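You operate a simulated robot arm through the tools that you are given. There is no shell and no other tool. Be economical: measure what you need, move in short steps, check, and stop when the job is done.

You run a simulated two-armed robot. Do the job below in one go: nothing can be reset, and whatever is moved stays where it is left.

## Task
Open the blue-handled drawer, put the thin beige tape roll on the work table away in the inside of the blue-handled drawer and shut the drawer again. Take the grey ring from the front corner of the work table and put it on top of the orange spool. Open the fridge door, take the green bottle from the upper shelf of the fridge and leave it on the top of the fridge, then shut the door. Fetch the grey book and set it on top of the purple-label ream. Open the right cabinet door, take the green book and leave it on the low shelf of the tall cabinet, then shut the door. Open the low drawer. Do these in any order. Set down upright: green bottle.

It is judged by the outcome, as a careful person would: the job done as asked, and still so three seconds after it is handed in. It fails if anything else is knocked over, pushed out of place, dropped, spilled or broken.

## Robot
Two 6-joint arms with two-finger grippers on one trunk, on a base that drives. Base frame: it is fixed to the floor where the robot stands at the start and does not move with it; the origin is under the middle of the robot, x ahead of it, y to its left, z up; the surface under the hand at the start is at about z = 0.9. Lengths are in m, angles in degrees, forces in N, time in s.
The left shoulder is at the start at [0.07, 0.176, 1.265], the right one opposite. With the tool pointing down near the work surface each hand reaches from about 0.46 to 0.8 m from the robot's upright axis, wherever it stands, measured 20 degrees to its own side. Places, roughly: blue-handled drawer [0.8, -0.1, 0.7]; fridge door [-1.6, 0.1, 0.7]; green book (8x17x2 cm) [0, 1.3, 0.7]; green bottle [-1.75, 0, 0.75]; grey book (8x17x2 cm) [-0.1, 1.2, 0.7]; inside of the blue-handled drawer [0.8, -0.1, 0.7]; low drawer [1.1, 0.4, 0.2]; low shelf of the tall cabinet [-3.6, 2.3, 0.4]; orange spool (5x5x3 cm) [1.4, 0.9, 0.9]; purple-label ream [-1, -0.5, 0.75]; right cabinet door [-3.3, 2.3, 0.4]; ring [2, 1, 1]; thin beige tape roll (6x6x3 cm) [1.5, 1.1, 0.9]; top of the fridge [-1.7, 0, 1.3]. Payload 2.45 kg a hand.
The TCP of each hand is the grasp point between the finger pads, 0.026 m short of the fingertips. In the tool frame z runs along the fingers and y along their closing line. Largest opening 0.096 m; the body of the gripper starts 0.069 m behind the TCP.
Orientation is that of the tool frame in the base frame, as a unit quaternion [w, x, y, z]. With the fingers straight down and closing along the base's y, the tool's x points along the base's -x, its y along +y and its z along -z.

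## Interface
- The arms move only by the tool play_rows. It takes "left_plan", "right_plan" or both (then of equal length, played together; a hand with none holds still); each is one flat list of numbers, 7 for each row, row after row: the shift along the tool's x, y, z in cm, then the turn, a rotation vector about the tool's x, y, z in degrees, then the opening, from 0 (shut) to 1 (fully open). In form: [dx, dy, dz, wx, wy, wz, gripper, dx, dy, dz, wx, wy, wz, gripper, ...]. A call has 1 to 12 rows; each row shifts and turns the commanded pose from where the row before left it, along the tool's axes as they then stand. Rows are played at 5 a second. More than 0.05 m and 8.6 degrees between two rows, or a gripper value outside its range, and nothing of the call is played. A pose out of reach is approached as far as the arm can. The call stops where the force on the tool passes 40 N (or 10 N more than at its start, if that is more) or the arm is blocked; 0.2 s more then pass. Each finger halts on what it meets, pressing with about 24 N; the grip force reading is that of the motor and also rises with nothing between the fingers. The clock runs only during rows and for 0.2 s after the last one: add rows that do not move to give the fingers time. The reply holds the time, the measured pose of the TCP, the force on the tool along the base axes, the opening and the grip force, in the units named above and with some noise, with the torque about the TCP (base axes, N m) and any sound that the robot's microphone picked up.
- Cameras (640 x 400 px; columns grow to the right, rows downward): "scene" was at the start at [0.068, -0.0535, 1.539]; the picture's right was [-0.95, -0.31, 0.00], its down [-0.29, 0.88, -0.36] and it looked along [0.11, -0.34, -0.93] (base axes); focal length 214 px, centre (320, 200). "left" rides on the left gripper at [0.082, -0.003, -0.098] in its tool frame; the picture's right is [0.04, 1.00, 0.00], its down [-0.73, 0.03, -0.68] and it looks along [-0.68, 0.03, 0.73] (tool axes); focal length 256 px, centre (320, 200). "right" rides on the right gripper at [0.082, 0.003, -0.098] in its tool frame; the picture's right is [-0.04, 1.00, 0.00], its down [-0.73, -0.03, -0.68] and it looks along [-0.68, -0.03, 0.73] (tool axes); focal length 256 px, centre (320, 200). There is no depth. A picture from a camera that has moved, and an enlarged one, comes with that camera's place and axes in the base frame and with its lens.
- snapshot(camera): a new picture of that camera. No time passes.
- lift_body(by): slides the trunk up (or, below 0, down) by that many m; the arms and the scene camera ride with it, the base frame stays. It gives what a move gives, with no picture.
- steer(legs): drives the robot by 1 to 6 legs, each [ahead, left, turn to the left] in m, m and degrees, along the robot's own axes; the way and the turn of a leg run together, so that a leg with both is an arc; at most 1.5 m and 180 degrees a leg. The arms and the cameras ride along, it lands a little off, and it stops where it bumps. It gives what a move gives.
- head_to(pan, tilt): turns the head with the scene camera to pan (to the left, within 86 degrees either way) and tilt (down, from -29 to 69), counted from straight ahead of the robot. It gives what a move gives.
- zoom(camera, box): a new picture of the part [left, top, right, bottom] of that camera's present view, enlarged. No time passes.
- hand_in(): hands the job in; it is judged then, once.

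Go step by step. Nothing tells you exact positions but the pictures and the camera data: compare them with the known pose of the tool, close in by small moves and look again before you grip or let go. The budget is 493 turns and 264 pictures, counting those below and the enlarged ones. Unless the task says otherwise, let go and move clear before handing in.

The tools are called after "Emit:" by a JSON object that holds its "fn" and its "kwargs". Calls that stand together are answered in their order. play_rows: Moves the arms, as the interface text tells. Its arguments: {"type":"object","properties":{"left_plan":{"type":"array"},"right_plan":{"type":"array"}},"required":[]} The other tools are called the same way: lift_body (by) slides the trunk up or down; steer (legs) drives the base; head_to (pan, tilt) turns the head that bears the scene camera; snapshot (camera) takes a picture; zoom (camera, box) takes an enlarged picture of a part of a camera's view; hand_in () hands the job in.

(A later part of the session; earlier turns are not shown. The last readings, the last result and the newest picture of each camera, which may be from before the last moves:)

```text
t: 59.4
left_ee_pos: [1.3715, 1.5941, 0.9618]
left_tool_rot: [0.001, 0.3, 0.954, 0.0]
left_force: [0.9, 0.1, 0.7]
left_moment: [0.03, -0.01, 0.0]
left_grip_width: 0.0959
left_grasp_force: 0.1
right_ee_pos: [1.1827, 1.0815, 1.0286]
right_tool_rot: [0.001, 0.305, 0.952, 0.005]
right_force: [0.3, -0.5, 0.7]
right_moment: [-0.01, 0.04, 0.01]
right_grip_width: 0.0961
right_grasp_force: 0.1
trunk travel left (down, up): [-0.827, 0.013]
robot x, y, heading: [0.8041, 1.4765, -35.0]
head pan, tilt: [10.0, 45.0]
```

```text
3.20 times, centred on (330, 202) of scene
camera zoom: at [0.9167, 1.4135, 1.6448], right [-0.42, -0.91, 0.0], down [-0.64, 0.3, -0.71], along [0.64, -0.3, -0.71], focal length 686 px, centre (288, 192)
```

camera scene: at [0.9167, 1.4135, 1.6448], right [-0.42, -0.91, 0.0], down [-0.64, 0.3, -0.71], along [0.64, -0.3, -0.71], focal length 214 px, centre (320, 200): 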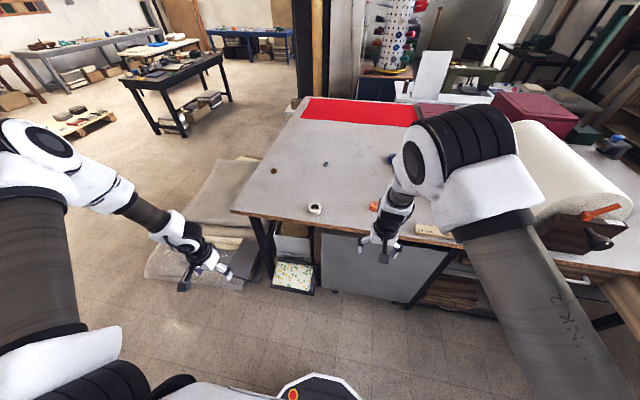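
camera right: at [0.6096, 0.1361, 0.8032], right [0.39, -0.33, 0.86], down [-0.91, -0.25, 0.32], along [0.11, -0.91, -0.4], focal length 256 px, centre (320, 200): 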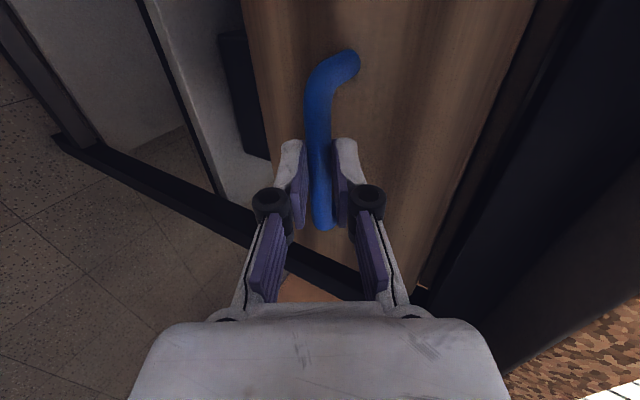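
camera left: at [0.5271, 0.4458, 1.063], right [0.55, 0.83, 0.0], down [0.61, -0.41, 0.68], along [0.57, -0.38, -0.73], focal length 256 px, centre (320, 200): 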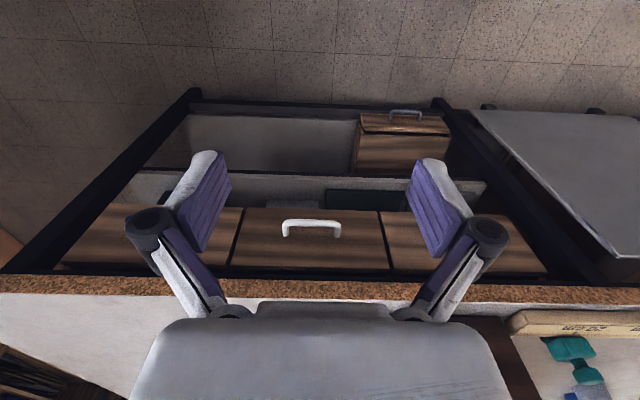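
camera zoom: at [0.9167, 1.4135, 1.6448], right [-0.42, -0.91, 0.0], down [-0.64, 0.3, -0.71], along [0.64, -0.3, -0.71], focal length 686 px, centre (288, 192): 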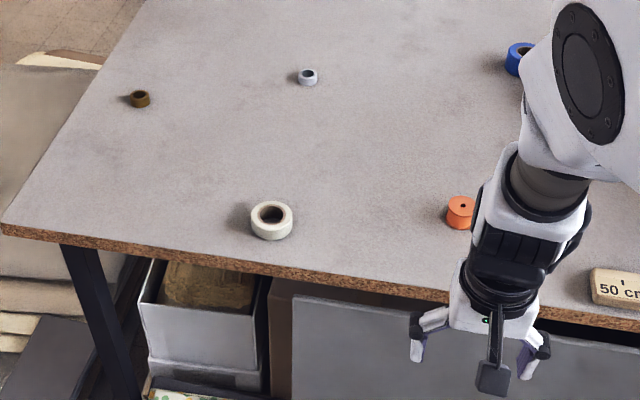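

Beige tape at ≈(1.53,1.15), orange spool ≈(1.43,0.90), grey ring ≈(1.83,0.95). I drive closer and check with the hand cameras.

Emit:
{"fn": "steer", "kwargs": {"legs": [[0.22, 0, -1]]}}

Emit:
{"fn": "head_to", "kwargs": {"pan": 10, "tilt": 55}}

Emit:
{"fn": "snapshot", "kwargs": {"camera": "scene"}}

Emit:
{"fn": "snapshot", "kwargs": {"camera": "left"}}

```text
t: 61.1
left_ee_pos: [1.5531, 1.4557, 0.964]
left_tool_rot: [0.001, 0.31, 0.951, -0.001]
left_force: [-0.3, 0.2, 0.4]
left_moment: [-0.02, -0.03, 0.04]
left_grip_width: 0.0959
left_grasp_force: 0.0
right_ee_pos: [1.3538, 0.9477, 1.0291]
right_tool_rot: [0.001, 0.313, 0.95, 0.005]
right_force: [-0.6, -0.3, -0.5]
right_moment: [-0.01, 0.02, 0.0]
right_grip_width: 0.096
right_grasp_force: 0.0
trunk travel left (down, up): [-0.827, 0.013]
robot x, y, heading: [0.9789, 1.3465, -35.9]
head pan, tilt: [10.0, 45.0]
```

```text
t: 61.8
left_ee_pos: [1.5551, 1.4553, 0.9621]
left_tool_rot: [-0.001, 0.309, 0.951, 0.0]
left_force: [-1.1, -0.2, 0.5]
left_moment: [0.02, 0.04, -0.02]
left_grip_width: 0.096
left_grasp_force: 0.0
right_ee_pos: [1.3578, 0.9452, 1.0274]
right_tool_rot: [0.0, 0.313, 0.95, 0.005]
right_force: [-0.4, -0.2, 0.3]
right_moment: [0.03, 0.0, 0.0]
right_grip_width: 0.096
right_grasp_force: 0.1
trunk travel left (down, up): [-0.827, 0.013]
robot x, y, heading: [0.9843, 1.3459, -35.9]
head pan, tilt: [10.0, 55.0]
```

```text
235 pictures are left
camera scene: at [1.0888, 1.2858, 1.6313], right [-0.44, -0.9, 0.0], down [-0.74, 0.36, -0.57], along [0.52, -0.25, -0.82], focal length 214 px, centre (320, 200)
```

scene: 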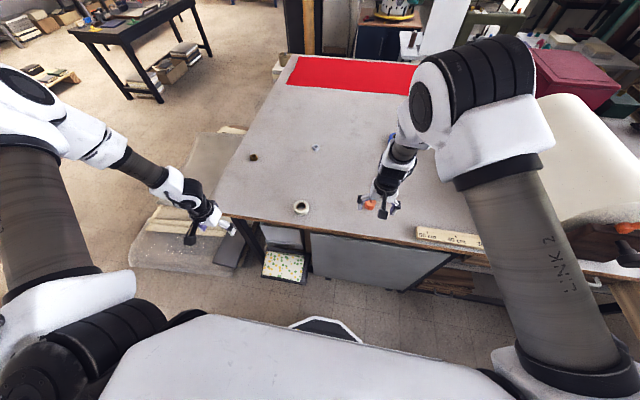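

```text
234 pictures are left
camera left: at [1.4869, 1.5005, 1.0597], right [0.56, 0.83, 0.0], down [0.61, -0.41, 0.68], along [0.56, -0.38, -0.73], focal length 256 px, centre (320, 200)
```

left: 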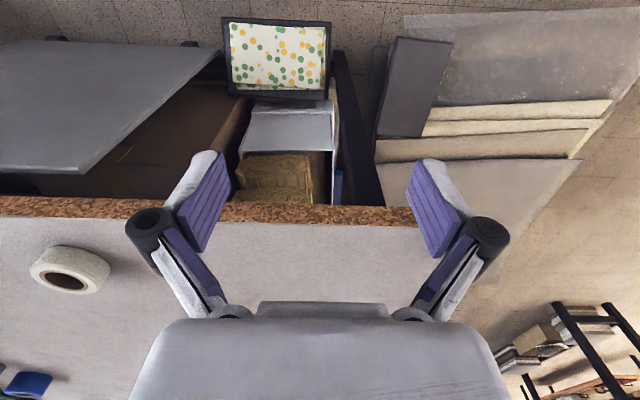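

Ring refined to ≈(1.838, 0.947). I drive a bit nearer and move the left hand over it.

Emit:
{"fn": "steer", "kwargs": {"legs": [[0.14, 0, 0]]}}

Emit:
{"fn": "play_rows", "kwargs": {"left_plan": [-4, -2.5, -1, 0, 0, 0, 1, -4, -2.5, -1, 0, 0, 0, 1, -4, -2.5, -1, 0, 0, 0, 1, -4, -2.5, -1, 0, 0, 0, 1, -4, -2.5, 0, 0, 0, 0, 1, -4, -2.5, 0, 0, 0, 0, 1, -4, -2.5, 0, 0, 0, 0, 1, -4, -2.5, 0, 0, 0, 0, 1, -3, -2.5, 0, 0, 0, 0, 1]}}

Emit:
{"fn": "snapshot", "kwargs": {"camera": "left"}}

Emit:
{"fn": "snapshot", "kwargs": {"camera": "scene"}}

```text
t: 63.1
left_ee_pos: [1.6663, 1.3735, 0.9623]
left_tool_rot: [0.001, 0.31, 0.951, 0.0]
left_force: [-0.2, -0.5, -0.3]
left_moment: [-0.03, 0.0, -0.01]
left_grip_width: 0.0957
left_grasp_force: 0.0
right_ee_pos: [1.4672, 0.864, 1.0288]
right_tool_rot: [0.002, 0.313, 0.95, 0.004]
right_force: [0.2, -0.1, 0.2]
right_moment: [0.0, 0.0, -0.01]
right_grip_width: 0.0959
right_grasp_force: 0.1
trunk travel left (down, up): [-0.827, 0.013]
robot x, y, heading: [1.0948, 1.2651, -35.9]
head pan, tilt: [10.0, 55.0]
```

```text
t: 65.1
left_ee_pos: [1.751, 1.1846, 1.0014]
left_tool_rot: [0.015, 0.301, 0.953, 0.017]
left_force: [-0.6, 0.4, 0.2]
left_moment: [0.01, -0.01, -0.01]
left_grip_width: 0.0958
left_grasp_force: 0.0
left hand out of reach, approached as far as the arm can: row 4, 5, 6, 7, 8, 9
right_ee_pos: [1.4692, 0.8636, 1.0271]
right_tool_rot: [0.001, 0.314, 0.949, 0.005]
right_force: [1.2, 0.4, 0.7]
right_moment: [-0.05, 0.0, 0.02]
right_grip_width: 0.0959
right_grasp_force: 0.2
trunk travel left (down, up): [-0.827, 0.013]
robot x, y, heading: [1.0936, 1.2674, -35.8]
head pan, tilt: [10.0, 55.0]
```

```text
233 pictures are left
camera left: at [1.6792, 1.2265, 1.0979], right [0.54, 0.84, 0.04], down [0.59, -0.42, 0.69], along [0.6, -0.35, -0.72], focal length 256 px, centre (320, 200)
```

left: 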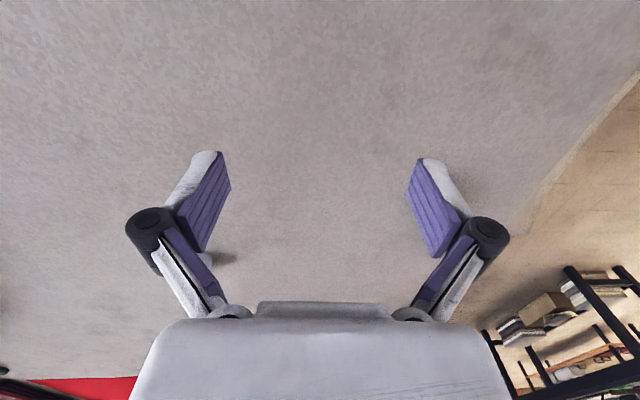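

```text
232 pictures are left
camera scene: at [1.2019, 1.2041, 1.6313], right [-0.44, -0.9, 0.0], down [-0.74, 0.36, -0.57], along [0.51, -0.25, -0.82], focal length 214 px, centre (320, 200)
```

scene: 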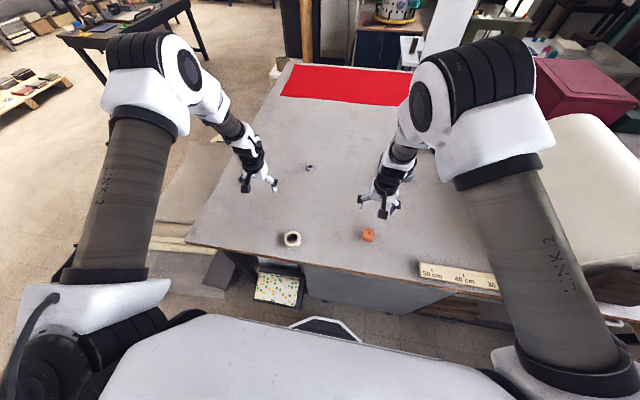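

Emit:
{"fn": "play_rows", "kwargs": {"left_plan": [0, -3, 1.5, 0, 0, 0, 1, 0, -3, 1.5, 0, 0, 0, 1, 0, -4, 0, 0, 0, 0, 1, 0, -4, 0, 0, 0, 0, 1, -2, 0, 0, 0, 0, 0, 1, -2, 0, 0, 0, 0, 0, 1]}}

```text
t: 66.5
left_ee_pos: [1.7117, 1.1649, 0.9547]
left_tool_rot: [0.021, 0.302, 0.953, 0.024]
left_force: [-0.3, -0.2, 0.2]
left_moment: [0.01, 0.01, 0.0]
left_grip_width: 0.0959
left_grasp_force: 0.1
left hand out of reach, approached as far as the arm can: row 1, 2, 3, 4, 5, 6
right_ee_pos: [1.4696, 0.8644, 1.0292]
right_tool_rot: [0.0, 0.312, 0.95, 0.005]
right_force: [0.5, -0.9, 0.8]
right_moment: [0.0, 0.01, 0.01]
right_grip_width: 0.0961
right_grasp_force: 0.0
trunk travel left (down, up): [-0.827, 0.013]
robot x, y, heading: [1.0954, 1.2638, -36.2]
head pan, tilt: [10.0, 55.0]
```

Emit:
{"fn": "play_rows", "kwargs": {"left_plan": [-4, 0, 0, 0, 0, 0, 1, -4, 0, 0, 0, 0, 0, 1]}}

Emit:
{"fn": "snapshot", "kwargs": {"camera": "scene"}}

```text
t: 67.1
left_ee_pos: [1.7218, 1.1706, 0.9535]
left_tool_rot: [0.02, 0.301, 0.953, 0.024]
left_force: [0.8, 0.1, -0.4]
left_moment: [0.0, 0.01, 0.06]
left_grip_width: 0.0962
left_grasp_force: 0.0
left hand out of reach, approached as far as the arm can: row 1, 2
right_ee_pos: [1.4677, 0.8637, 1.0287]
right_tool_rot: [0.0, 0.312, 0.95, 0.005]
right_force: [-0.5, 0.9, 1.0]
right_moment: [0.02, -0.01, -0.01]
right_grip_width: 0.0959
right_grasp_force: 0.0
trunk travel left (down, up): [-0.827, 0.013]
robot x, y, heading: [1.0989, 1.2659, -36.1]
head pan, tilt: [10.0, 55.0]
```

```text
231 pictures are left
camera scene: at [1.2016, 1.2036, 1.6313], right [-0.44, -0.9, 0.0], down [-0.74, 0.36, -0.57], along [0.52, -0.25, -0.82], focal length 214 px, centre (320, 200)
```

scene: 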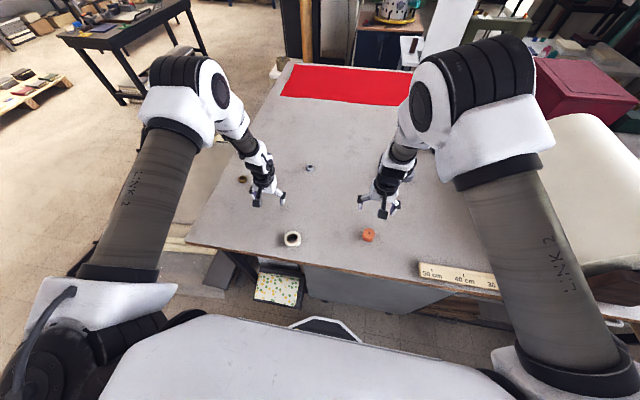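

Emit:
{"fn": "play_rows", "kwargs": {"left_plan": [0, 0, 0, 0, 0, 8, 1, 0, 0, 0, 0, 0, 8, 1, 0, 0, 0, 0, 0, 8, 1, -3, 0, 0, 0, 0, 0, 1, -3, 0, 0, 0, 0, 0, 1]}}

```text
t: 68.3
left_ee_pos: [1.6602, 1.0753, 0.9196]
left_tool_rot: [0.041, 0.475, 0.877, 0.058]
left_force: [-0.3, 0.4, -0.9]
left_moment: [0.01, 0.02, -0.02]
left_grip_width: 0.096
left_grasp_force: 0.1
left hand out of reach, approached as far as the arm can: row 1, 2, 3, 4, 5
right_ee_pos: [1.4709, 0.8635, 1.028]
right_tool_rot: [0.0, 0.313, 0.95, 0.005]
right_force: [-0.5, -0.6, -1.0]
right_moment: [0.04, 0.0, -0.01]
right_grip_width: 0.0962
right_grasp_force: 0.1
trunk travel left (down, up): [-0.827, 0.013]
robot x, y, heading: [1.0963, 1.2654, -36.0]
head pan, tilt: [10.0, 55.0]
```

Emit:
{"fn": "play_rows", "kwargs": {"left_plan": [0, 0, -2, 0, 0, -8, 1, 0, 0, -2, 0, 0, -8, 1, 0, 0, -2, 0, 0, -8, 1, 0, 0, 0, 0, 0, -8, 1, 0, 0, 0, 0, 0, -8, 1, 0, 0, 0, 0, 0, -8, 1]}}

```text
t: 69.7
left_ee_pos: [1.6836, 1.1323, 0.9604]
left_tool_rot: [0.044, 0.083, 0.995, 0.029]
left_force: [-1.2, 0.1, -0.4]
left_moment: [0.02, 0.0, -0.01]
left_grip_width: 0.0963
left_grasp_force: 0.0
left hand out of reach, approached as far as the arm can: row 1, 2, 3
right_ee_pos: [1.4691, 0.8635, 1.0275]
right_tool_rot: [0.0, 0.313, 0.95, 0.005]
right_force: [0.3, -0.3, 0.1]
right_moment: [-0.03, -0.01, 0.0]
right_grip_width: 0.0957
right_grasp_force: 0.0
trunk travel left (down, up): [-0.827, 0.013]
robot x, y, heading: [1.0979, 1.2674, -36.2]
head pan, tilt: [10.0, 55.0]
```

Emit:
{"fn": "play_rows", "kwargs": {"left_plan": [-3.6, -3.1, 0, 0, 0, 0, 1, -3.6, -3.1, 0, 0, 0, 0, 1, -3.6, -3.1, 0, 0, 0, 0, 1]}}

```text
t: 70.5
left_ee_pos: [1.7581, 1.0846, 0.9341]
left_tool_rot: [0.066, 0.083, 0.993, 0.043]
left_force: [0.6, -0.1, -0.3]
left_moment: [-0.02, 0.0, -0.02]
left_grip_width: 0.0959
left_grasp_force: 0.1
left hand out of reach, approached as far as the arm can: row 1, 2, 3
right_ee_pos: [1.4696, 0.8645, 1.0284]
right_tool_rot: [0.001, 0.313, 0.95, 0.004]
right_force: [-0.6, -0.1, 0.7]
right_moment: [0.01, 0.03, 0.01]
right_grip_width: 0.0962
right_grasp_force: 0.1
trunk travel left (down, up): [-0.827, 0.013]
robot x, y, heading: [1.0934, 1.2661, -36.0]
head pan, tilt: [10.0, 55.0]
```

The left arm is awkward in this region; I pull it back out and test whether the right arm reaches forward better.

Emit:
{"fn": "play_rows", "kwargs": {"left_plan": [0, 3, -2, 0, 0, 0, 1, 0, 4, -2, 0, 0, 0, 1, 2, 4, -1, 0, 0, 0, 1, 3, 3, -1, 0, 0, 0, 1, 3, 3, 0, 0, 0, 0, 1], "right_plan": [-3, 0, 0, 0, 0, 0, 1, -3, 0, 0, 0, 0, 0, 1, -3, 0, 0, 0, 0, 0, 1, -3, 0, 0, 0, 0, 0, 1, -3, 0, 0, 0, 0, 0, 1]}}

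```text
t: 71.7
left_ee_pos: [1.6966, 1.2631, 0.9993]
left_tool_rot: [0.065, 0.083, 0.994, 0.043]
left_force: [0.8, -0.4, 0.0]
left_moment: [-0.02, 0.01, 0.03]
left_grip_width: 0.0959
left_grasp_force: 0.1
right_ee_pos: [1.5914, 0.7745, 1.0284]
right_tool_rot: [0.0, 0.314, 0.949, 0.003]
right_force: [0.1, -0.9, -0.2]
right_moment: [-0.02, 0.01, -0.01]
right_grip_width: 0.096
right_grasp_force: 0.1
trunk travel left (down, up): [-0.827, 0.013]
robot x, y, heading: [1.0972, 1.2623, -36.2]
head pan, tilt: [10.0, 55.0]
```

Right arm reaches fine. I level the left hand and bring it back to a safe pose, then shift the robot so the right arm faces the ring.

Emit:
{"fn": "play_rows", "kwargs": {"left_plan": [0, 0, 0, 5.5, 6.6, 0, 1, 2, 2, 0, 0, 0, 0, 1, 2, 2, 0, 0, 0, 7, 1, 2, 2, 0, 0, 0, 7, 1, 0, 0, 0, 0, 0, 7, 1, 0, 0, 0, 0, 0, 6, 1]}}

Emit:
{"fn": "steer", "kwargs": {"legs": [[0, 0.25, 0]]}}

Emit:
{"fn": "snapshot", "kwargs": {"camera": "right"}}

Emit:
{"fn": "snapshot", "kwargs": {"camera": "scene"}}

```text
t: 73.1
left_ee_pos: [1.6526, 1.3321, 1.0]
left_tool_rot: [0.004, 0.315, 0.949, 0.002]
left_force: [-0.6, -0.3, -0.4]
left_moment: [0.02, -0.03, 0.0]
left_grip_width: 0.0958
left_grasp_force: 0.0
right_ee_pos: [1.5902, 0.7749, 1.0284]
right_tool_rot: [0.0, 0.313, 0.95, 0.004]
right_force: [0.5, 0.0, 1.0]
right_moment: [0.02, 0.02, -0.02]
right_grip_width: 0.0959
right_grasp_force: 0.0
trunk travel left (down, up): [-0.827, 0.013]
robot x, y, heading: [1.0968, 1.2663, -36.1]
head pan, tilt: [10.0, 55.0]
```

```text
t: 74.9
left_ee_pos: [1.7985, 1.5318, 1.0007]
left_tool_rot: [0.005, 0.315, 0.949, 0.001]
left_force: [0.4, -0.2, -0.3]
left_moment: [0.04, 0.04, 0.02]
left_grip_width: 0.0959
left_grasp_force: 0.1
right_ee_pos: [1.734, 0.9737, 1.0274]
right_tool_rot: [0.0, 0.314, 0.949, 0.004]
right_force: [-0.3, -0.4, 0.7]
right_moment: [0.04, 0.01, 0.01]
right_grip_width: 0.0961
right_grasp_force: 0.1
trunk travel left (down, up): [-0.827, 0.013]
robot x, y, heading: [1.2413, 1.4645, -36.2]
head pan, tilt: [10.0, 55.0]
```

```text
230 pictures are left
camera right: at [1.6688, 1.023, 1.124], right [0.63, 0.78, 0.01], down [0.57, -0.47, 0.68], along [0.53, -0.42, -0.74], focal length 256 px, centre (320, 200)
```

right: 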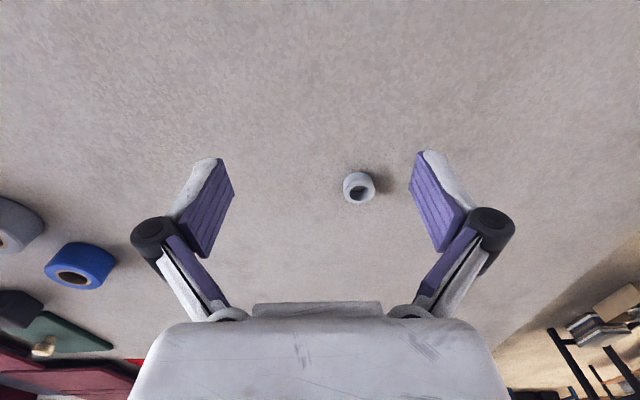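

```text
229 pictures are left
camera scene: at [1.3456, 1.4022, 1.6314], right [-0.44, -0.9, 0.0], down [-0.74, 0.36, -0.57], along [0.52, -0.25, -0.82], focal length 214 px, centre (320, 200)
```

scene: 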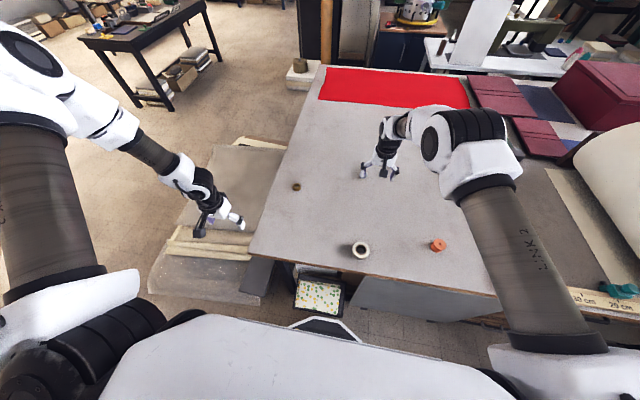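

Ring at (1.839, 0.944). Move the right hand over it and lower partway.

Emit:
{"fn": "play_rows", "kwargs": {"right_plan": [-3.5, 1.3, 0, 0, 0, 0, 1, -3.5, 1.2, 0, 0, 0, 0, 1, -3.3, 1.2, 0, 0, 0, 0, 1, 0, 0, 3, 0, 0, 0, 1, 0, 0, 3, 0, 0, 0, 1]}}

Emit:
{"fn": "snapshot", "kwargs": {"camera": "right"}}

```text
t: 76.1
left_ee_pos: [1.7995, 1.5317, 0.9996]
left_tool_rot: [0.004, 0.314, 0.949, 0.001]
left_force: [-0.1, 0.9, -0.1]
left_moment: [-0.01, 0.04, -0.04]
left_grip_width: 0.0961
left_grasp_force: 0.1
right_ee_pos: [1.768, 0.9612, 0.9716]
right_tool_rot: [0.001, 0.314, 0.949, 0.004]
right_force: [0.2, -0.6, -0.6]
right_moment: [0.02, -0.06, -0.03]
right_grip_width: 0.0958
right_grasp_force: 0.0
right hand out of reach, approached as far as the arm can: row 2, 3, 4, 5
trunk travel left (down, up): [-0.827, 0.013]
robot x, y, heading: [1.2421, 1.4658, -36.3]
head pan, tilt: [10.0, 55.0]
```

```text
228 pictures are left
camera right: at [1.7023, 1.0106, 1.069], right [0.63, 0.78, 0.01], down [0.57, -0.47, 0.68], along [0.53, -0.42, -0.74], focal length 256 px, centre (320, 200)
```

right: 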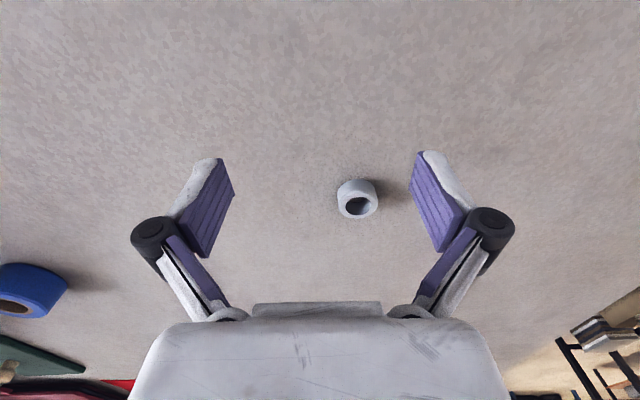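

Just short of reach; drive 7 cm forward and 3 cm left.

Emit:
{"fn": "steer", "kwargs": {"legs": [[0.07, 0.028, 0]]}}

Emit:
{"fn": "snapshot", "kwargs": {"camera": "right"}}

```text
t: 77.2
left_ee_pos: [1.8695, 1.5122, 1.0024]
left_tool_rot: [0.005, 0.314, 0.949, 0.001]
left_force: [0.2, 0.1, -0.4]
left_moment: [0.02, -0.04, 0.02]
left_grip_width: 0.0959
left_grasp_force: 0.1
right_ee_pos: [1.8382, 0.942, 0.9758]
right_tool_rot: [0.003, 0.314, 0.949, 0.006]
right_force: [-0.6, 0.3, -0.1]
right_moment: [0.02, -0.01, -0.02]
right_grip_width: 0.096
right_grasp_force: 0.0
trunk travel left (down, up): [-0.827, 0.013]
robot x, y, heading: [1.3141, 1.4493, -36.2]
head pan, tilt: [10.0, 55.0]
```

```text
227 pictures are left
camera right: at [1.7726, 0.9921, 1.0716], right [0.63, 0.78, 0.01], down [0.57, -0.47, 0.68], along [0.53, -0.42, -0.73], focal length 256 px, centre (320, 200)
```

right: 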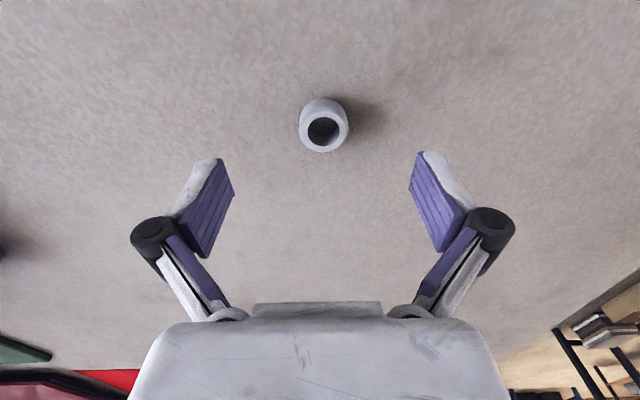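

Ring is directly below. Lower via the trunk.

Emit:
{"fn": "lift_body", "kwargs": {"by": -0.05}}

Emit:
{"fn": "snapshot", "kwargs": {"camera": "right"}}

```text
t: 78.1
left_ee_pos: [1.8738, 1.512, 0.951]
left_tool_rot: [0.004, 0.315, 0.949, 0.001]
left_force: [0.0, -0.1, -0.2]
left_moment: [-0.01, -0.02, 0.01]
left_grip_width: 0.0961
left_grasp_force: 0.0
right_ee_pos: [1.8412, 0.9412, 0.9231]
right_tool_rot: [0.0, 0.314, 0.949, 0.005]
right_force: [-0.2, -0.3, 0.1]
right_moment: [-0.03, 0.02, 0.01]
right_grip_width: 0.0961
right_grasp_force: 0.0
trunk travel left (down, up): [-0.777, 0.063]
robot x, y, heading: [1.318, 1.4493, -36.4]
head pan, tilt: [10.0, 55.0]
```

```text
226 pictures are left
camera right: at [1.7754, 0.9914, 1.0199], right [0.63, 0.78, 0.01], down [0.57, -0.47, 0.68], along [0.53, -0.42, -0.74], focal length 256 px, centre (320, 200)
```

right: 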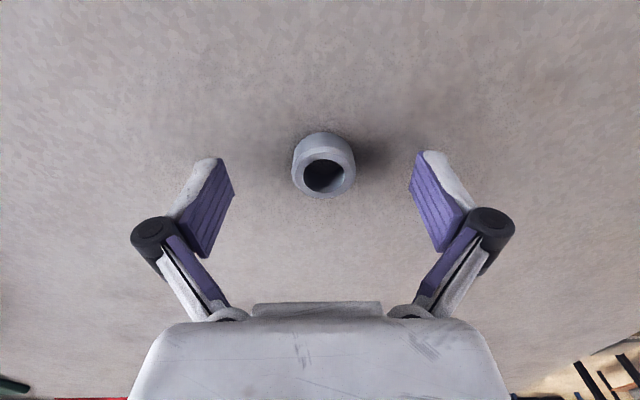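

Emit:
{"fn": "play_rows", "kwargs": {"right_plan": [0, 0, 0.3, 0, 0, 0, 0.6, 0, 0, 0, 0, 0, 0, 0.3, 0, 0, 0, 0, 0, 0, 0.1, 0, 0, 0, 0, 0, 0, 0.1]}}

Emit:
{"fn": "snapshot", "kwargs": {"camera": "right"}}

```text
t: 79.0
left_ee_pos: [1.8719, 1.5127, 0.9495]
left_tool_rot: [0.005, 0.315, 0.949, 0.0]
left_force: [0.6, -0.1, -0.8]
left_moment: [-0.04, 0.02, 0.07]
left_grip_width: 0.096
left_grasp_force: 0.1
right_ee_pos: [1.8405, 0.9375, 0.9264]
right_tool_rot: [0.005, 0.316, 0.949, 0.002]
right_force: [-8.1, -0.6, 13.9]
right_moment: [-0.17, 0.54, -0.08]
right_grip_width: 0.0323
right_grasp_force: 23.3
trunk travel left (down, up): [-0.777, 0.063]
robot x, y, heading: [1.3179, 1.4451, -36.3]
head pan, tilt: [10.0, 55.0]
stopped in row 4 (right hand): the force on the tool passed its limit at 42 N (the readings are from after the stop); the commanded pose is now the measured one
```

```text
225 pictures are left
camera right: at [1.7742, 0.9893, 1.0218], right [0.63, 0.78, 0.01], down [0.56, -0.46, 0.69], along [0.53, -0.43, -0.73], focal length 256 px, centre (320, 200)
```

right: 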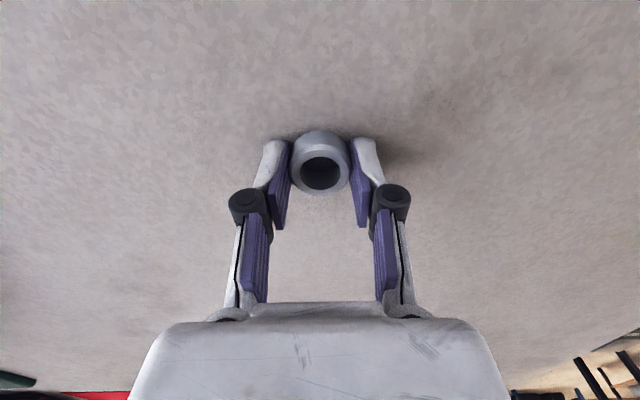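

Ring gripped (3.2 cm). Lift and drive so the hand comes over the orange spool.

Emit:
{"fn": "lift_body", "kwargs": {"by": 0.1}}

Emit:
{"fn": "steer", "kwargs": {"legs": [[-0.26, -0.27, 0]]}}

Emit:
{"fn": "snapshot", "kwargs": {"camera": "right"}}

Emit:
{"fn": "zoom", "kwargs": {"camera": "scene", "box": [260, 120, 460, 245]}}

```text
t: 80.0
left_ee_pos: [1.8732, 1.5119, 1.0124]
left_tool_rot: [0.004, 0.315, 0.949, 0.0]
left_force: [1.3, -0.2, -0.8]
left_moment: [-0.01, 0.02, 0.0]
left_grip_width: 0.0964
left_grasp_force: 0.0
right_ee_pos: [1.8419, 0.9367, 0.9846]
right_tool_rot: [0.002, 0.315, 0.949, 0.003]
right_force: [0.0, 0.5, -0.7]
right_moment: [0.0, 0.01, 0.04]
right_grip_width: 0.0329
right_grasp_force: 24.1
right hand out of reach, approached as far as the arm can: row 1
trunk travel left (down, up): [-0.84, 0.0]
robot x, y, heading: [1.3151, 1.4419, -36.3]
head pan, tilt: [10.0, 55.0]
```

```text
t: 82.4
left_ee_pos: [1.5083, 1.4489, 1.0124]
left_tool_rot: [0.004, 0.315, 0.949, 0.001]
left_force: [0.2, -0.2, 0.2]
left_moment: [0.0, 0.0, 0.01]
left_grip_width: 0.0958
left_grasp_force: 0.1
right_ee_pos: [1.4773, 0.876, 0.9855]
right_tool_rot: [0.003, 0.314, 0.949, 0.002]
right_force: [0.5, -0.3, 0.3]
right_moment: [0.02, 0.0, -0.02]
right_grip_width: 0.0326
right_grasp_force: 24.2
trunk travel left (down, up): [-0.84, 0.0]
robot x, y, heading: [0.9511, 1.3865, -36.3]
head pan, tilt: [10.0, 55.0]
```

```text
224 pictures are left
camera right: at [1.4116, 0.9265, 1.0816], right [0.63, 0.78, 0.01], down [0.57, -0.46, 0.68], along [0.53, -0.43, -0.73], focal length 256 px, centre (320, 200)
```

right: 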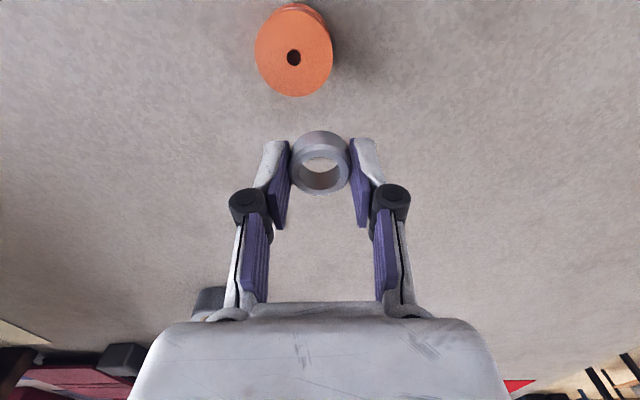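

```text
3.20 times, centred on (360, 182) of scene
camera zoom: at [1.057, 1.3214, 1.6442], right [-0.44, -0.9, 0.0], down [-0.74, 0.36, -0.57], along [0.51, -0.25, -0.82], focal length 686 px, centre (192, 256)
```

zoom: 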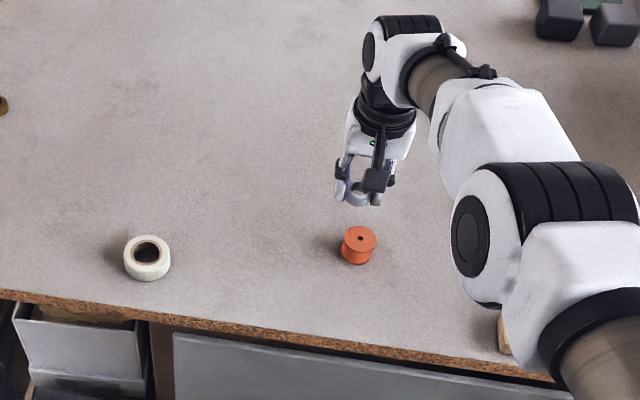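

Spool top at (1.432, 0.892). Move the ring above it.

Emit:
{"fn": "play_rows", "kwargs": {"right_plan": [2.3, -0.7, 0, 0, 0, 0, 0.1, 2.3, -0.76, 0, 0, 0, 0, 0.1]}}

Emit:
{"fn": "snapshot", "kwargs": {"camera": "right"}}

Emit:
{"fn": "zoom", "kwargs": {"camera": "scene", "box": [330, 150, 410, 200]}}

```text
t: 83.0
left_ee_pos: [1.5072, 1.4489, 1.0127]
left_tool_rot: [0.005, 0.316, 0.949, 0.0]
left_force: [-0.5, -0.1, 0.8]
left_moment: [-0.02, -0.03, -0.04]
left_grip_width: 0.0959
left_grasp_force: 0.0
right_ee_pos: [1.4294, 0.8914, 0.9877]
right_tool_rot: [0.004, 0.314, 0.949, 0.003]
right_force: [0.4, 0.5, -0.1]
right_moment: [0.0, 0.0, -0.02]
right_grip_width: 0.0327
right_grasp_force: 24.6
trunk travel left (down, up): [-0.84, 0.0]
robot x, y, heading: [0.9507, 1.3859, -36.1]
head pan, tilt: [10.0, 55.0]
```

```text
222 pictures are left
camera right: at [1.3643, 0.9429, 1.0832], right [0.63, 0.78, 0.01], down [0.56, -0.46, 0.68], along [0.53, -0.43, -0.73], focal length 256 px, centre (320, 200)
```

right: 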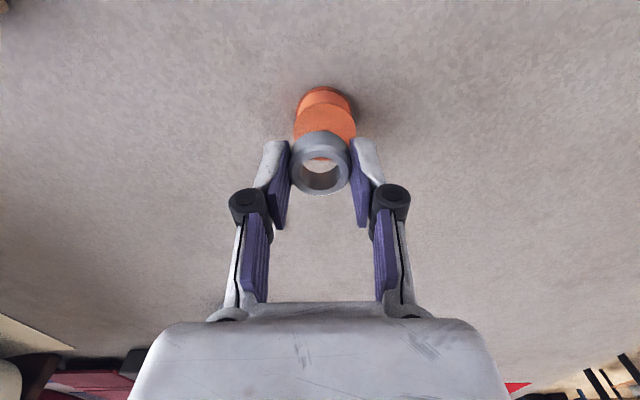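

```text
8.00 times, centred on (370, 175) of scene
camera zoom: at [1.0548, 1.3223, 1.6444], right [-0.44, -0.9, 0.0], down [-0.73, 0.36, -0.57], along [0.51, -0.25, -0.82], focal length 1716 px, centre (-80, 400)
```

zoom: 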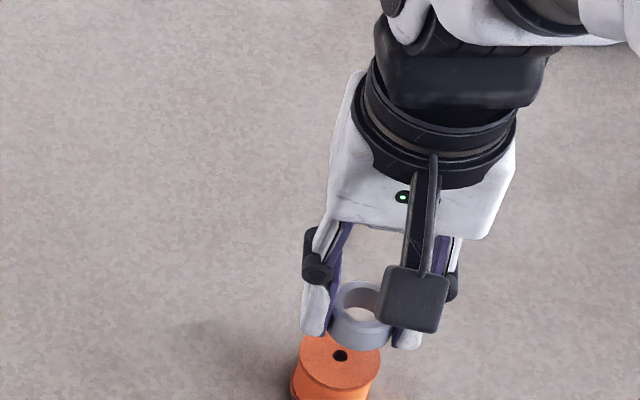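

Slightly shift to the spool's centre, then lower gently.

Emit:
{"fn": "play_rows", "kwargs": {"right_plan": [0, 0.4, 1.0, 0, 0, 0, 0.1, 0, 0, 1.0, 0, 0, 0, 0.1]}}

Emit:
{"fn": "snapshot", "kwargs": {"camera": "right"}}

Emit:
{"fn": "zoom", "kwargs": {"camera": "scene", "box": [330, 150, 410, 200]}}

```text
t: 83.6
left_ee_pos: [1.5083, 1.4496, 1.0131]
left_tool_rot: [0.004, 0.316, 0.949, 0.0]
left_force: [-1.0, 0.5, -0.1]
left_moment: [0.01, 0.02, -0.01]
left_grip_width: 0.0962
left_grasp_force: 0.1
right_ee_pos: [1.4328, 0.8946, 0.9657]
right_tool_rot: [0.003, 0.315, 0.949, 0.003]
right_force: [-0.5, -0.1, -0.4]
right_moment: [0.0, 0.02, 0.01]
right_grip_width: 0.0325
right_grasp_force: 24.0
trunk travel left (down, up): [-0.84, 0.0]
robot x, y, heading: [0.9489, 1.3864, -36.3]
head pan, tilt: [10.0, 55.0]
```

```text
220 pictures are left
camera right: at [1.3676, 0.9457, 1.0621], right [0.63, 0.78, 0.01], down [0.56, -0.46, 0.68], along [0.53, -0.43, -0.73], focal length 256 px, centre (320, 200)
```

right: 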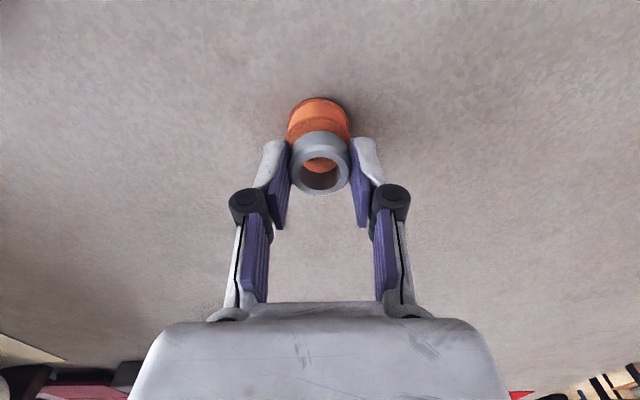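

```text
8.00 times, centred on (370, 175) of scene
camera zoom: at [1.0554, 1.3212, 1.6444], right [-0.44, -0.9, 0.0], down [-0.74, 0.36, -0.57], along [0.51, -0.25, -0.82], focal length 1716 px, centre (-80, 400)
```

zoom: 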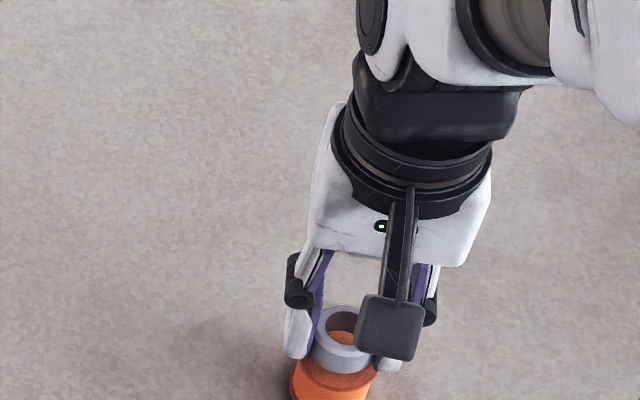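

Emit:
{"fn": "play_rows", "kwargs": {"right_plan": [0, 0, 0.5, 0, 0, 0, 0.1, 0, 0, 0.3, 0, 0, 0, 0.1]}}

Emit:
{"fn": "zoom", "kwargs": {"camera": "scene", "box": [330, 170, 394, 210]}}

Emit:
{"fn": "zoom", "kwargs": {"camera": "right", "box": [240, 80, 400, 180]}}

```text
t: 84.2
left_ee_pos: [1.5088, 1.4482, 1.0139]
left_tool_rot: [0.004, 0.315, 0.949, 0.001]
left_force: [-0.3, -0.5, 0.0]
left_moment: [-0.01, -0.05, 0.05]
left_grip_width: 0.0958
left_grasp_force: 0.1
right_ee_pos: [1.433, 0.8952, 0.9589]
right_tool_rot: [0.004, 0.315, 0.949, 0.002]
right_force: [0.8, -0.4, -0.1]
right_moment: [0.03, -0.02, 0.01]
right_grip_width: 0.0324
right_grasp_force: 24.3
trunk travel left (down, up): [-0.84, 0.0]
robot x, y, heading: [0.9486, 1.3854, -36.1]
head pan, tilt: [10.0, 55.0]
```

```text
10.00 times, centred on (362, 190) of scene
camera zoom: at [1.0555, 1.3211, 1.6444], right [-0.44, -0.9, 0.0], down [-0.74, 0.36, -0.57], along [0.51, -0.25, -0.82], focal length 2145 px, centre (-100, 300)
```

zoom: 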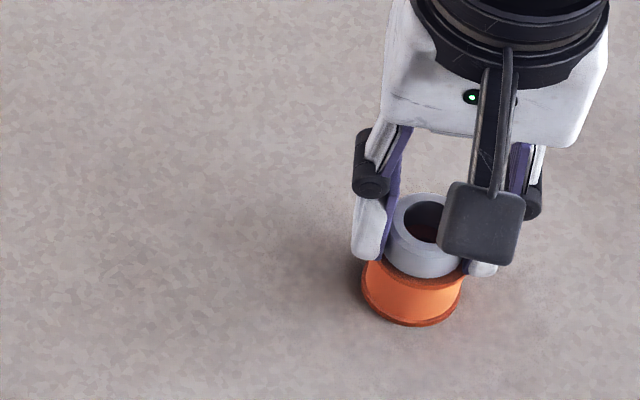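

```text
4.00 times, centred on (320, 130) of right
camera zoom: at [1.3673, 0.9459, 1.0547], right [0.63, 0.78, 0.01], down [0.56, -0.46, 0.68], along [0.53, -0.43, -0.73], focal length 1024 px, centre (320, 480)
```

zoom: 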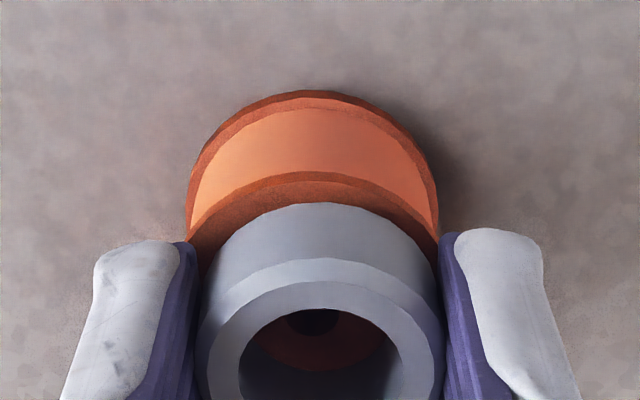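

Well centred. Lower the last millimetres till contact, then release.

Emit:
{"fn": "play_rows", "kwargs": {"right_plan": [0.1, 0, 0.25, 0, 0, 0, 0.1]}}

Emit:
{"fn": "play_rows", "kwargs": {"right_plan": [0, 0, 0.2, 0, 0, 0, 0.1]}}

Emit:
{"fn": "zoom", "kwargs": {"camera": "right", "box": [240, 80, 400, 180]}}

```text
t: 84.6
left_ee_pos: [1.5082, 1.4489, 1.0138]
left_tool_rot: [0.003, 0.315, 0.949, 0.0]
left_force: [-0.6, -0.1, -0.8]
left_moment: [0.01, 0.01, 0.01]
left_grip_width: 0.0959
left_grasp_force: 0.0
right_ee_pos: [1.4311, 0.8954, 0.9564]
right_tool_rot: [0.003, 0.315, 0.949, 0.002]
right_force: [-0.3, 0.8, 0.9]
right_moment: [0.0, 0.03, -0.02]
right_grip_width: 0.0326
right_grasp_force: 24.1
trunk travel left (down, up): [-0.84, 0.0]
robot x, y, heading: [0.9501, 1.3828, -36.2]
head pan, tilt: [10.0, 55.0]
```

```text
t: 85.0
left_ee_pos: [1.5075, 1.4495, 1.0138]
left_tool_rot: [0.006, 0.316, 0.949, 0.0]
left_force: [0.2, 1.6, 0.0]
left_moment: [0.04, 0.01, 0.01]
left_grip_width: 0.0959
left_grasp_force: 0.1
right_ee_pos: [1.4313, 0.895, 0.9554]
right_tool_rot: [0.005, 0.315, 0.949, 0.002]
right_force: [-0.9, -0.2, 9.7]
right_moment: [0.0, -0.02, 0.02]
right_grip_width: 0.0324
right_grasp_force: 23.8
trunk travel left (down, up): [-0.84, 0.0]
robot x, y, heading: [0.9569, 1.3855, -36.4]
head pan, tilt: [10.0, 55.0]
```

```text
4.00 times, centred on (320, 130) of right
camera zoom: at [1.3659, 0.9469, 1.0513], right [0.63, 0.78, 0.01], down [0.56, -0.46, 0.68], along [0.54, -0.43, -0.73], focal length 1024 px, centre (320, 480)
```

zoom: 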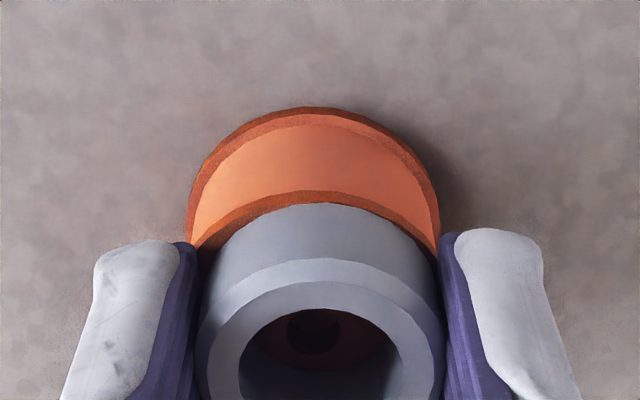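

Contact. Release and lift.

Emit:
{"fn": "play_rows", "kwargs": {"right_plan": [0, 0, -0.1, 0, 0, 0, 0.4, 0, 0, 0, 0, 0, 0, 0.6, 0, 0, 0, 0, 0, 0, 0.8, 0, 0, -3, 0, 0, 0, 0.8, 0, 0, -4, 0, 0, 0, 0.8, 0, 0, 0, 0, 0, 0, 1]}}

Emit:
{"fn": "snapshot", "kwargs": {"camera": "right"}}

```text
t: 86.4
left_ee_pos: [1.5081, 1.4476, 1.0133]
left_tool_rot: [0.004, 0.315, 0.949, 0.0]
left_force: [0.0, -0.2, -0.2]
left_moment: [0.01, 0.02, 0.02]
left_grip_width: 0.096
left_grasp_force: 0.1
right_ee_pos: [1.4321, 0.894, 1.0255]
right_tool_rot: [0.003, 0.315, 0.949, 0.003]
right_force: [0.2, -0.5, 0.0]
right_moment: [0.01, 0.01, 0.01]
right_grip_width: 0.0959
right_grasp_force: 0.0
trunk travel left (down, up): [-0.84, 0.0]
robot x, y, heading: [0.9485, 1.382, -36.4]
head pan, tilt: [10.0, 55.0]
```

```text
215 pictures are left
camera right: at [1.3663, 0.9446, 1.1209], right [0.63, 0.78, 0.01], down [0.57, -0.46, 0.68], along [0.53, -0.43, -0.73], focal length 256 px, centre (320, 200)
```

right: 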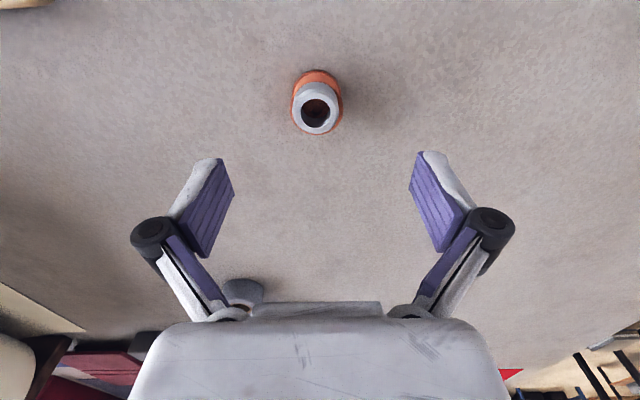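

Ring sits on the spool. Now the beige tape: move over it with the right hand.

Emit:
{"fn": "steer", "kwargs": {"legs": [[0, 0.265, 0], [-0.065, 0, 0]]}}

Emit:
{"fn": "snapshot", "kwargs": {"camera": "right"}}

```text
t: 88.9
left_ee_pos: [1.6165, 1.6975, 1.0107]
left_tool_rot: [0.002, 0.317, 0.948, 0.003]
left_force: [1.0, -0.8, 0.0]
left_moment: [0.05, 0.03, 0.01]
left_grip_width: 0.0959
left_grasp_force: 0.0
right_ee_pos: [1.5383, 1.1415, 1.0206]
right_tool_rot: [0.0, 0.315, 0.949, 0.004]
right_force: [0.8, -0.3, 0.0]
right_moment: [0.04, 0.02, 0.03]
right_grip_width: 0.0957
right_grasp_force: 0.0
trunk travel left (down, up): [-0.84, 0.0]
robot x, y, heading: [1.0511, 1.6375, -36.4]
head pan, tilt: [10.0, 55.0]
```

```text
214 pictures are left
camera right: at [1.4739, 1.1938, 1.1175], right [0.63, 0.78, 0.01], down [0.57, -0.47, 0.68], along [0.53, -0.42, -0.73], focal length 256 px, centre (320, 200)
```

right: 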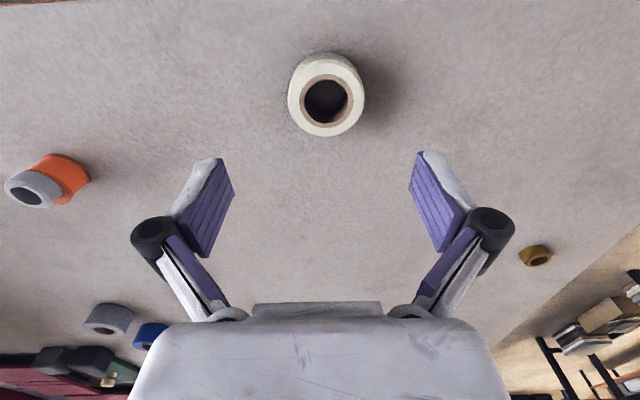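

Emit:
{"fn": "play_rows", "kwargs": {"right_plan": [0.6, 0.7, 2, 0, 0, 0, 1, 0, 0, 4, 0, 0, 0, 1, 0, 0, 2.6, 0, 0, 0, 1]}}

Emit:
{"fn": "snapshot", "kwargs": {"camera": "right"}}

```text
t: 89.7
left_ee_pos: [1.6121, 1.702, 1.0134]
left_tool_rot: [0.006, 0.317, 0.949, 0.001]
left_force: [-1.1, -0.1, 0.1]
left_moment: [-0.01, -0.02, 0.02]
left_grip_width: 0.0961
left_grasp_force: 0.0
right_ee_pos: [1.5351, 1.1556, 0.9375]
right_tool_rot: [0.005, 0.316, 0.949, 0.003]
right_force: [-0.9, 0.2, -0.3]
right_moment: [0.0, -0.02, -0.02]
right_grip_width: 0.0958
right_grasp_force: 0.0
trunk travel left (down, up): [-0.84, 0.0]
robot x, y, heading: [1.0522, 1.6346, -36.3]
head pan, tilt: [10.0, 55.0]
```

```text
213 pictures are left
camera right: at [1.4688, 1.2068, 1.0342], right [0.63, 0.78, 0.01], down [0.56, -0.46, 0.68], along [0.53, -0.43, -0.73], focal length 256 px, centre (320, 200)
```

right: 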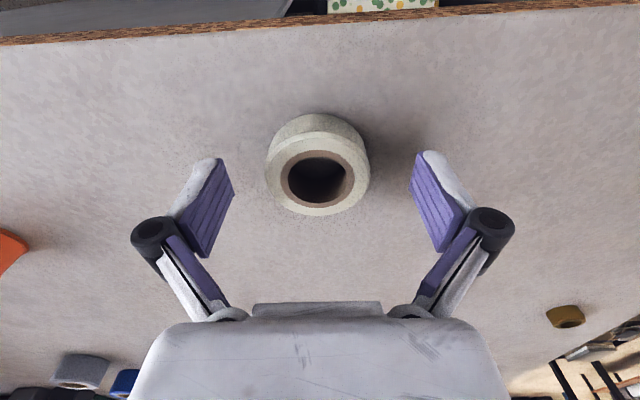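

Emit:
{"fn": "play_rows", "kwargs": {"right_plan": [-0.2, 0, 0.4, 0, 0, 0, 0.8, 0, 0, 0, 0, 0, 0, 0.5, 0, 0, 0, 0, 0, 0, 0.3, 0, 0, 0, 0, 0, 0, 0.2, 0, 0, 0, 0, 0, 0, 0.2]}}

Emit:
{"fn": "lift_body", "kwargs": {"by": -0.0}}

Emit:
{"fn": "play_rows", "kwargs": {"right_plan": [0, 0, -4, 0, 0, 0, 0.2, 0, 0, -4, 0, 0, 0, 0.2, 0, 0, -2, 0, 0, 0, 0.2]}}

Emit:
{"fn": "snapshot", "kwargs": {"camera": "right"}}

```text
t: 90.9
left_ee_pos: [1.6121, 1.7005, 1.0126]
left_tool_rot: [0.004, 0.316, 0.949, 0.0]
left_force: [-0.3, -1.2, -0.6]
left_moment: [0.01, -0.03, -0.02]
left_grip_width: 0.0959
left_grasp_force: 0.1
right_ee_pos: [1.5362, 1.1534, 0.9348]
right_tool_rot: [0.004, 0.315, 0.949, 0.002]
right_force: [-0.3, 0.4, 0.1]
right_moment: [0.0, 0.04, 0.03]
right_grip_width: 0.0589
right_grasp_force: 24.7
trunk travel left (down, up): [-0.84, 0.0]
robot x, y, heading: [1.0575, 1.6376, -36.5]
head pan, tilt: [10.0, 55.0]
```

```text
t: 91.4
left_ee_pos: [1.6121, 1.7017, 1.0126]
left_tool_rot: [0.005, 0.316, 0.949, 0.001]
left_force: [0.7, 0.7, 0.4]
left_moment: [-0.01, -0.01, 0.0]
left_grip_width: 0.096
left_grasp_force: 0.0
right_ee_pos: [1.536, 1.1533, 0.9334]
right_tool_rot: [0.003, 0.316, 0.949, 0.003]
right_force: [-0.1, -0.6, 0.0]
right_moment: [0.0, 0.0, 0.0]
right_grip_width: 0.0587
right_grasp_force: 24.3
trunk travel left (down, up): [-0.84, 0.0]
robot x, y, heading: [1.0528, 1.6393, -36.3]
head pan, tilt: [10.0, 55.0]
```

```text
t: 92.2
left_ee_pos: [1.6129, 1.7006, 1.0123]
left_tool_rot: [0.004, 0.317, 0.949, 0.002]
left_force: [0.3, 1.2, -0.5]
left_moment: [0.04, 0.02, 0.0]
left_grip_width: 0.0962
left_grasp_force: 0.0
right_ee_pos: [1.5347, 1.1547, 1.0342]
right_tool_rot: [0.002, 0.316, 0.949, 0.002]
right_force: [0.5, 0.7, 0.1]
right_moment: [0.0, 0.0, 0.01]
right_grip_width: 0.0587
right_grasp_force: 24.2
trunk travel left (down, up): [-0.84, 0.0]
robot x, y, heading: [1.0529, 1.6345, -36.2]
head pan, tilt: [10.0, 55.0]
```

```text
212 pictures are left
camera right: at [1.4702, 1.2047, 1.1298], right [0.63, 0.78, 0.01], down [0.56, -0.47, 0.68], along [0.53, -0.43, -0.73], focal length 256 px, centre (320, 200)
```

right: 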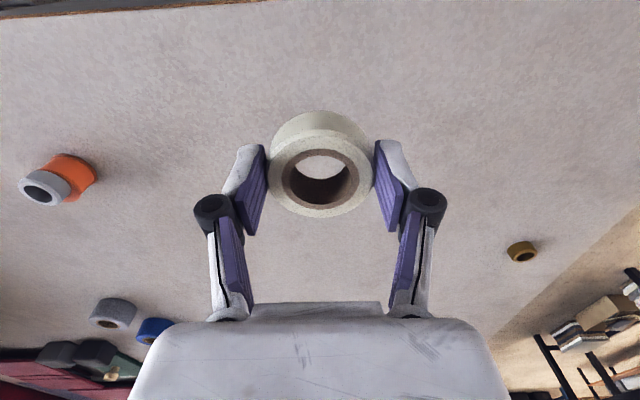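

Tape is held. Back off and drive right to the open drawer.

Emit:
{"fn": "steer", "kwargs": {"legs": [[-0.17, 0, 0], [0, -1.2, 0]]}}

Emit:
{"fn": "head_to", "kwargs": {"pan": -15, "tilt": 50}}

Emit:
{"fn": "snapshot", "kwargs": {"camera": "scene"}}

Emit:
{"fn": "snapshot", "kwargs": {"camera": "right"}}

```text
t: 99.3
left_ee_pos: [0.7535, 0.8249, 1.0133]
left_tool_rot: [0.004, 0.326, 0.945, 0.001]
left_force: [0.2, 1.0, -0.4]
left_moment: [-0.01, -0.03, -0.01]
left_grip_width: 0.0961
left_grasp_force: 0.1
right_ee_pos: [0.6672, 0.2762, 1.0345]
right_tool_rot: [0.003, 0.325, 0.946, 0.002]
right_force: [0.2, -0.1, -1.0]
right_moment: [-0.02, -0.01, -0.04]
right_grip_width: 0.0587
right_grasp_force: 23.7
trunk travel left (down, up): [-0.84, 0.0]
robot x, y, heading: [0.1943, 0.7668, -37.4]
head pan, tilt: [10.0, 55.0]
```

```text
t: 100.2
left_ee_pos: [0.7544, 0.8236, 1.0137]
left_tool_rot: [0.004, 0.327, 0.945, 0.0]
left_force: [-0.4, 0.2, -0.9]
left_moment: [0.02, 0.01, 0.03]
left_grip_width: 0.0959
left_grasp_force: 0.1
right_ee_pos: [0.6655, 0.2769, 1.0339]
right_tool_rot: [0.004, 0.326, 0.945, 0.002]
right_force: [-0.2, 0.3, -0.7]
right_moment: [-0.04, -0.01, -0.04]
right_grip_width: 0.059
right_grasp_force: 24.6
trunk travel left (down, up): [-0.84, 0.0]
robot x, y, heading: [0.1958, 0.7669, -37.2]
head pan, tilt: [-15.0, 50.0]
```

```text
211 pictures are left
camera scene: at [0.2819, 0.6776, 1.6509], right [-0.79, -0.61, 0.0], down [-0.47, 0.61, -0.64], along [0.39, -0.51, -0.77], focal length 214 px, centre (320, 200)
```

scene: 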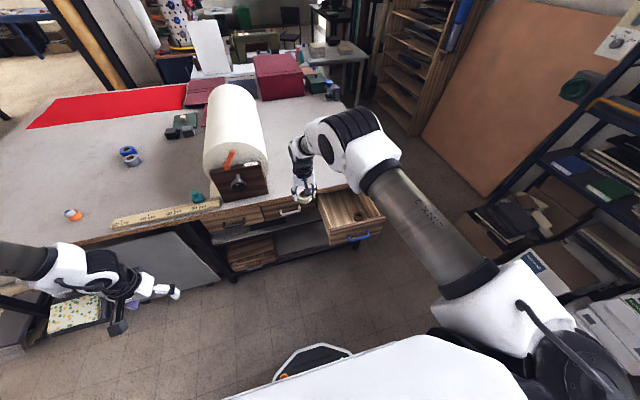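

```text
210 pictures are left
camera right: at [0.6017, 0.3298, 1.1296], right [0.65, 0.76, 0.01], down [0.55, -0.48, 0.68], along [0.52, -0.44, -0.73], focal length 256 px, centre (320, 200)
```

right: 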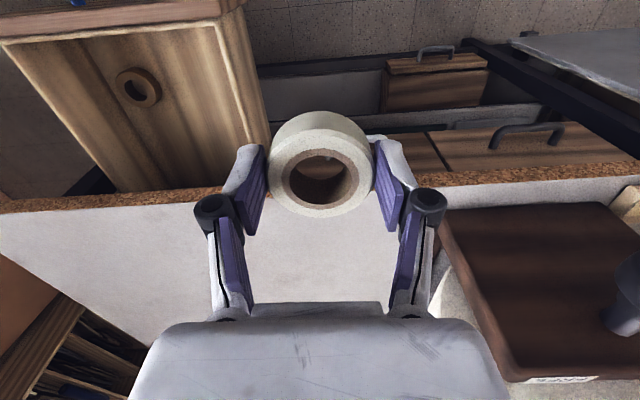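

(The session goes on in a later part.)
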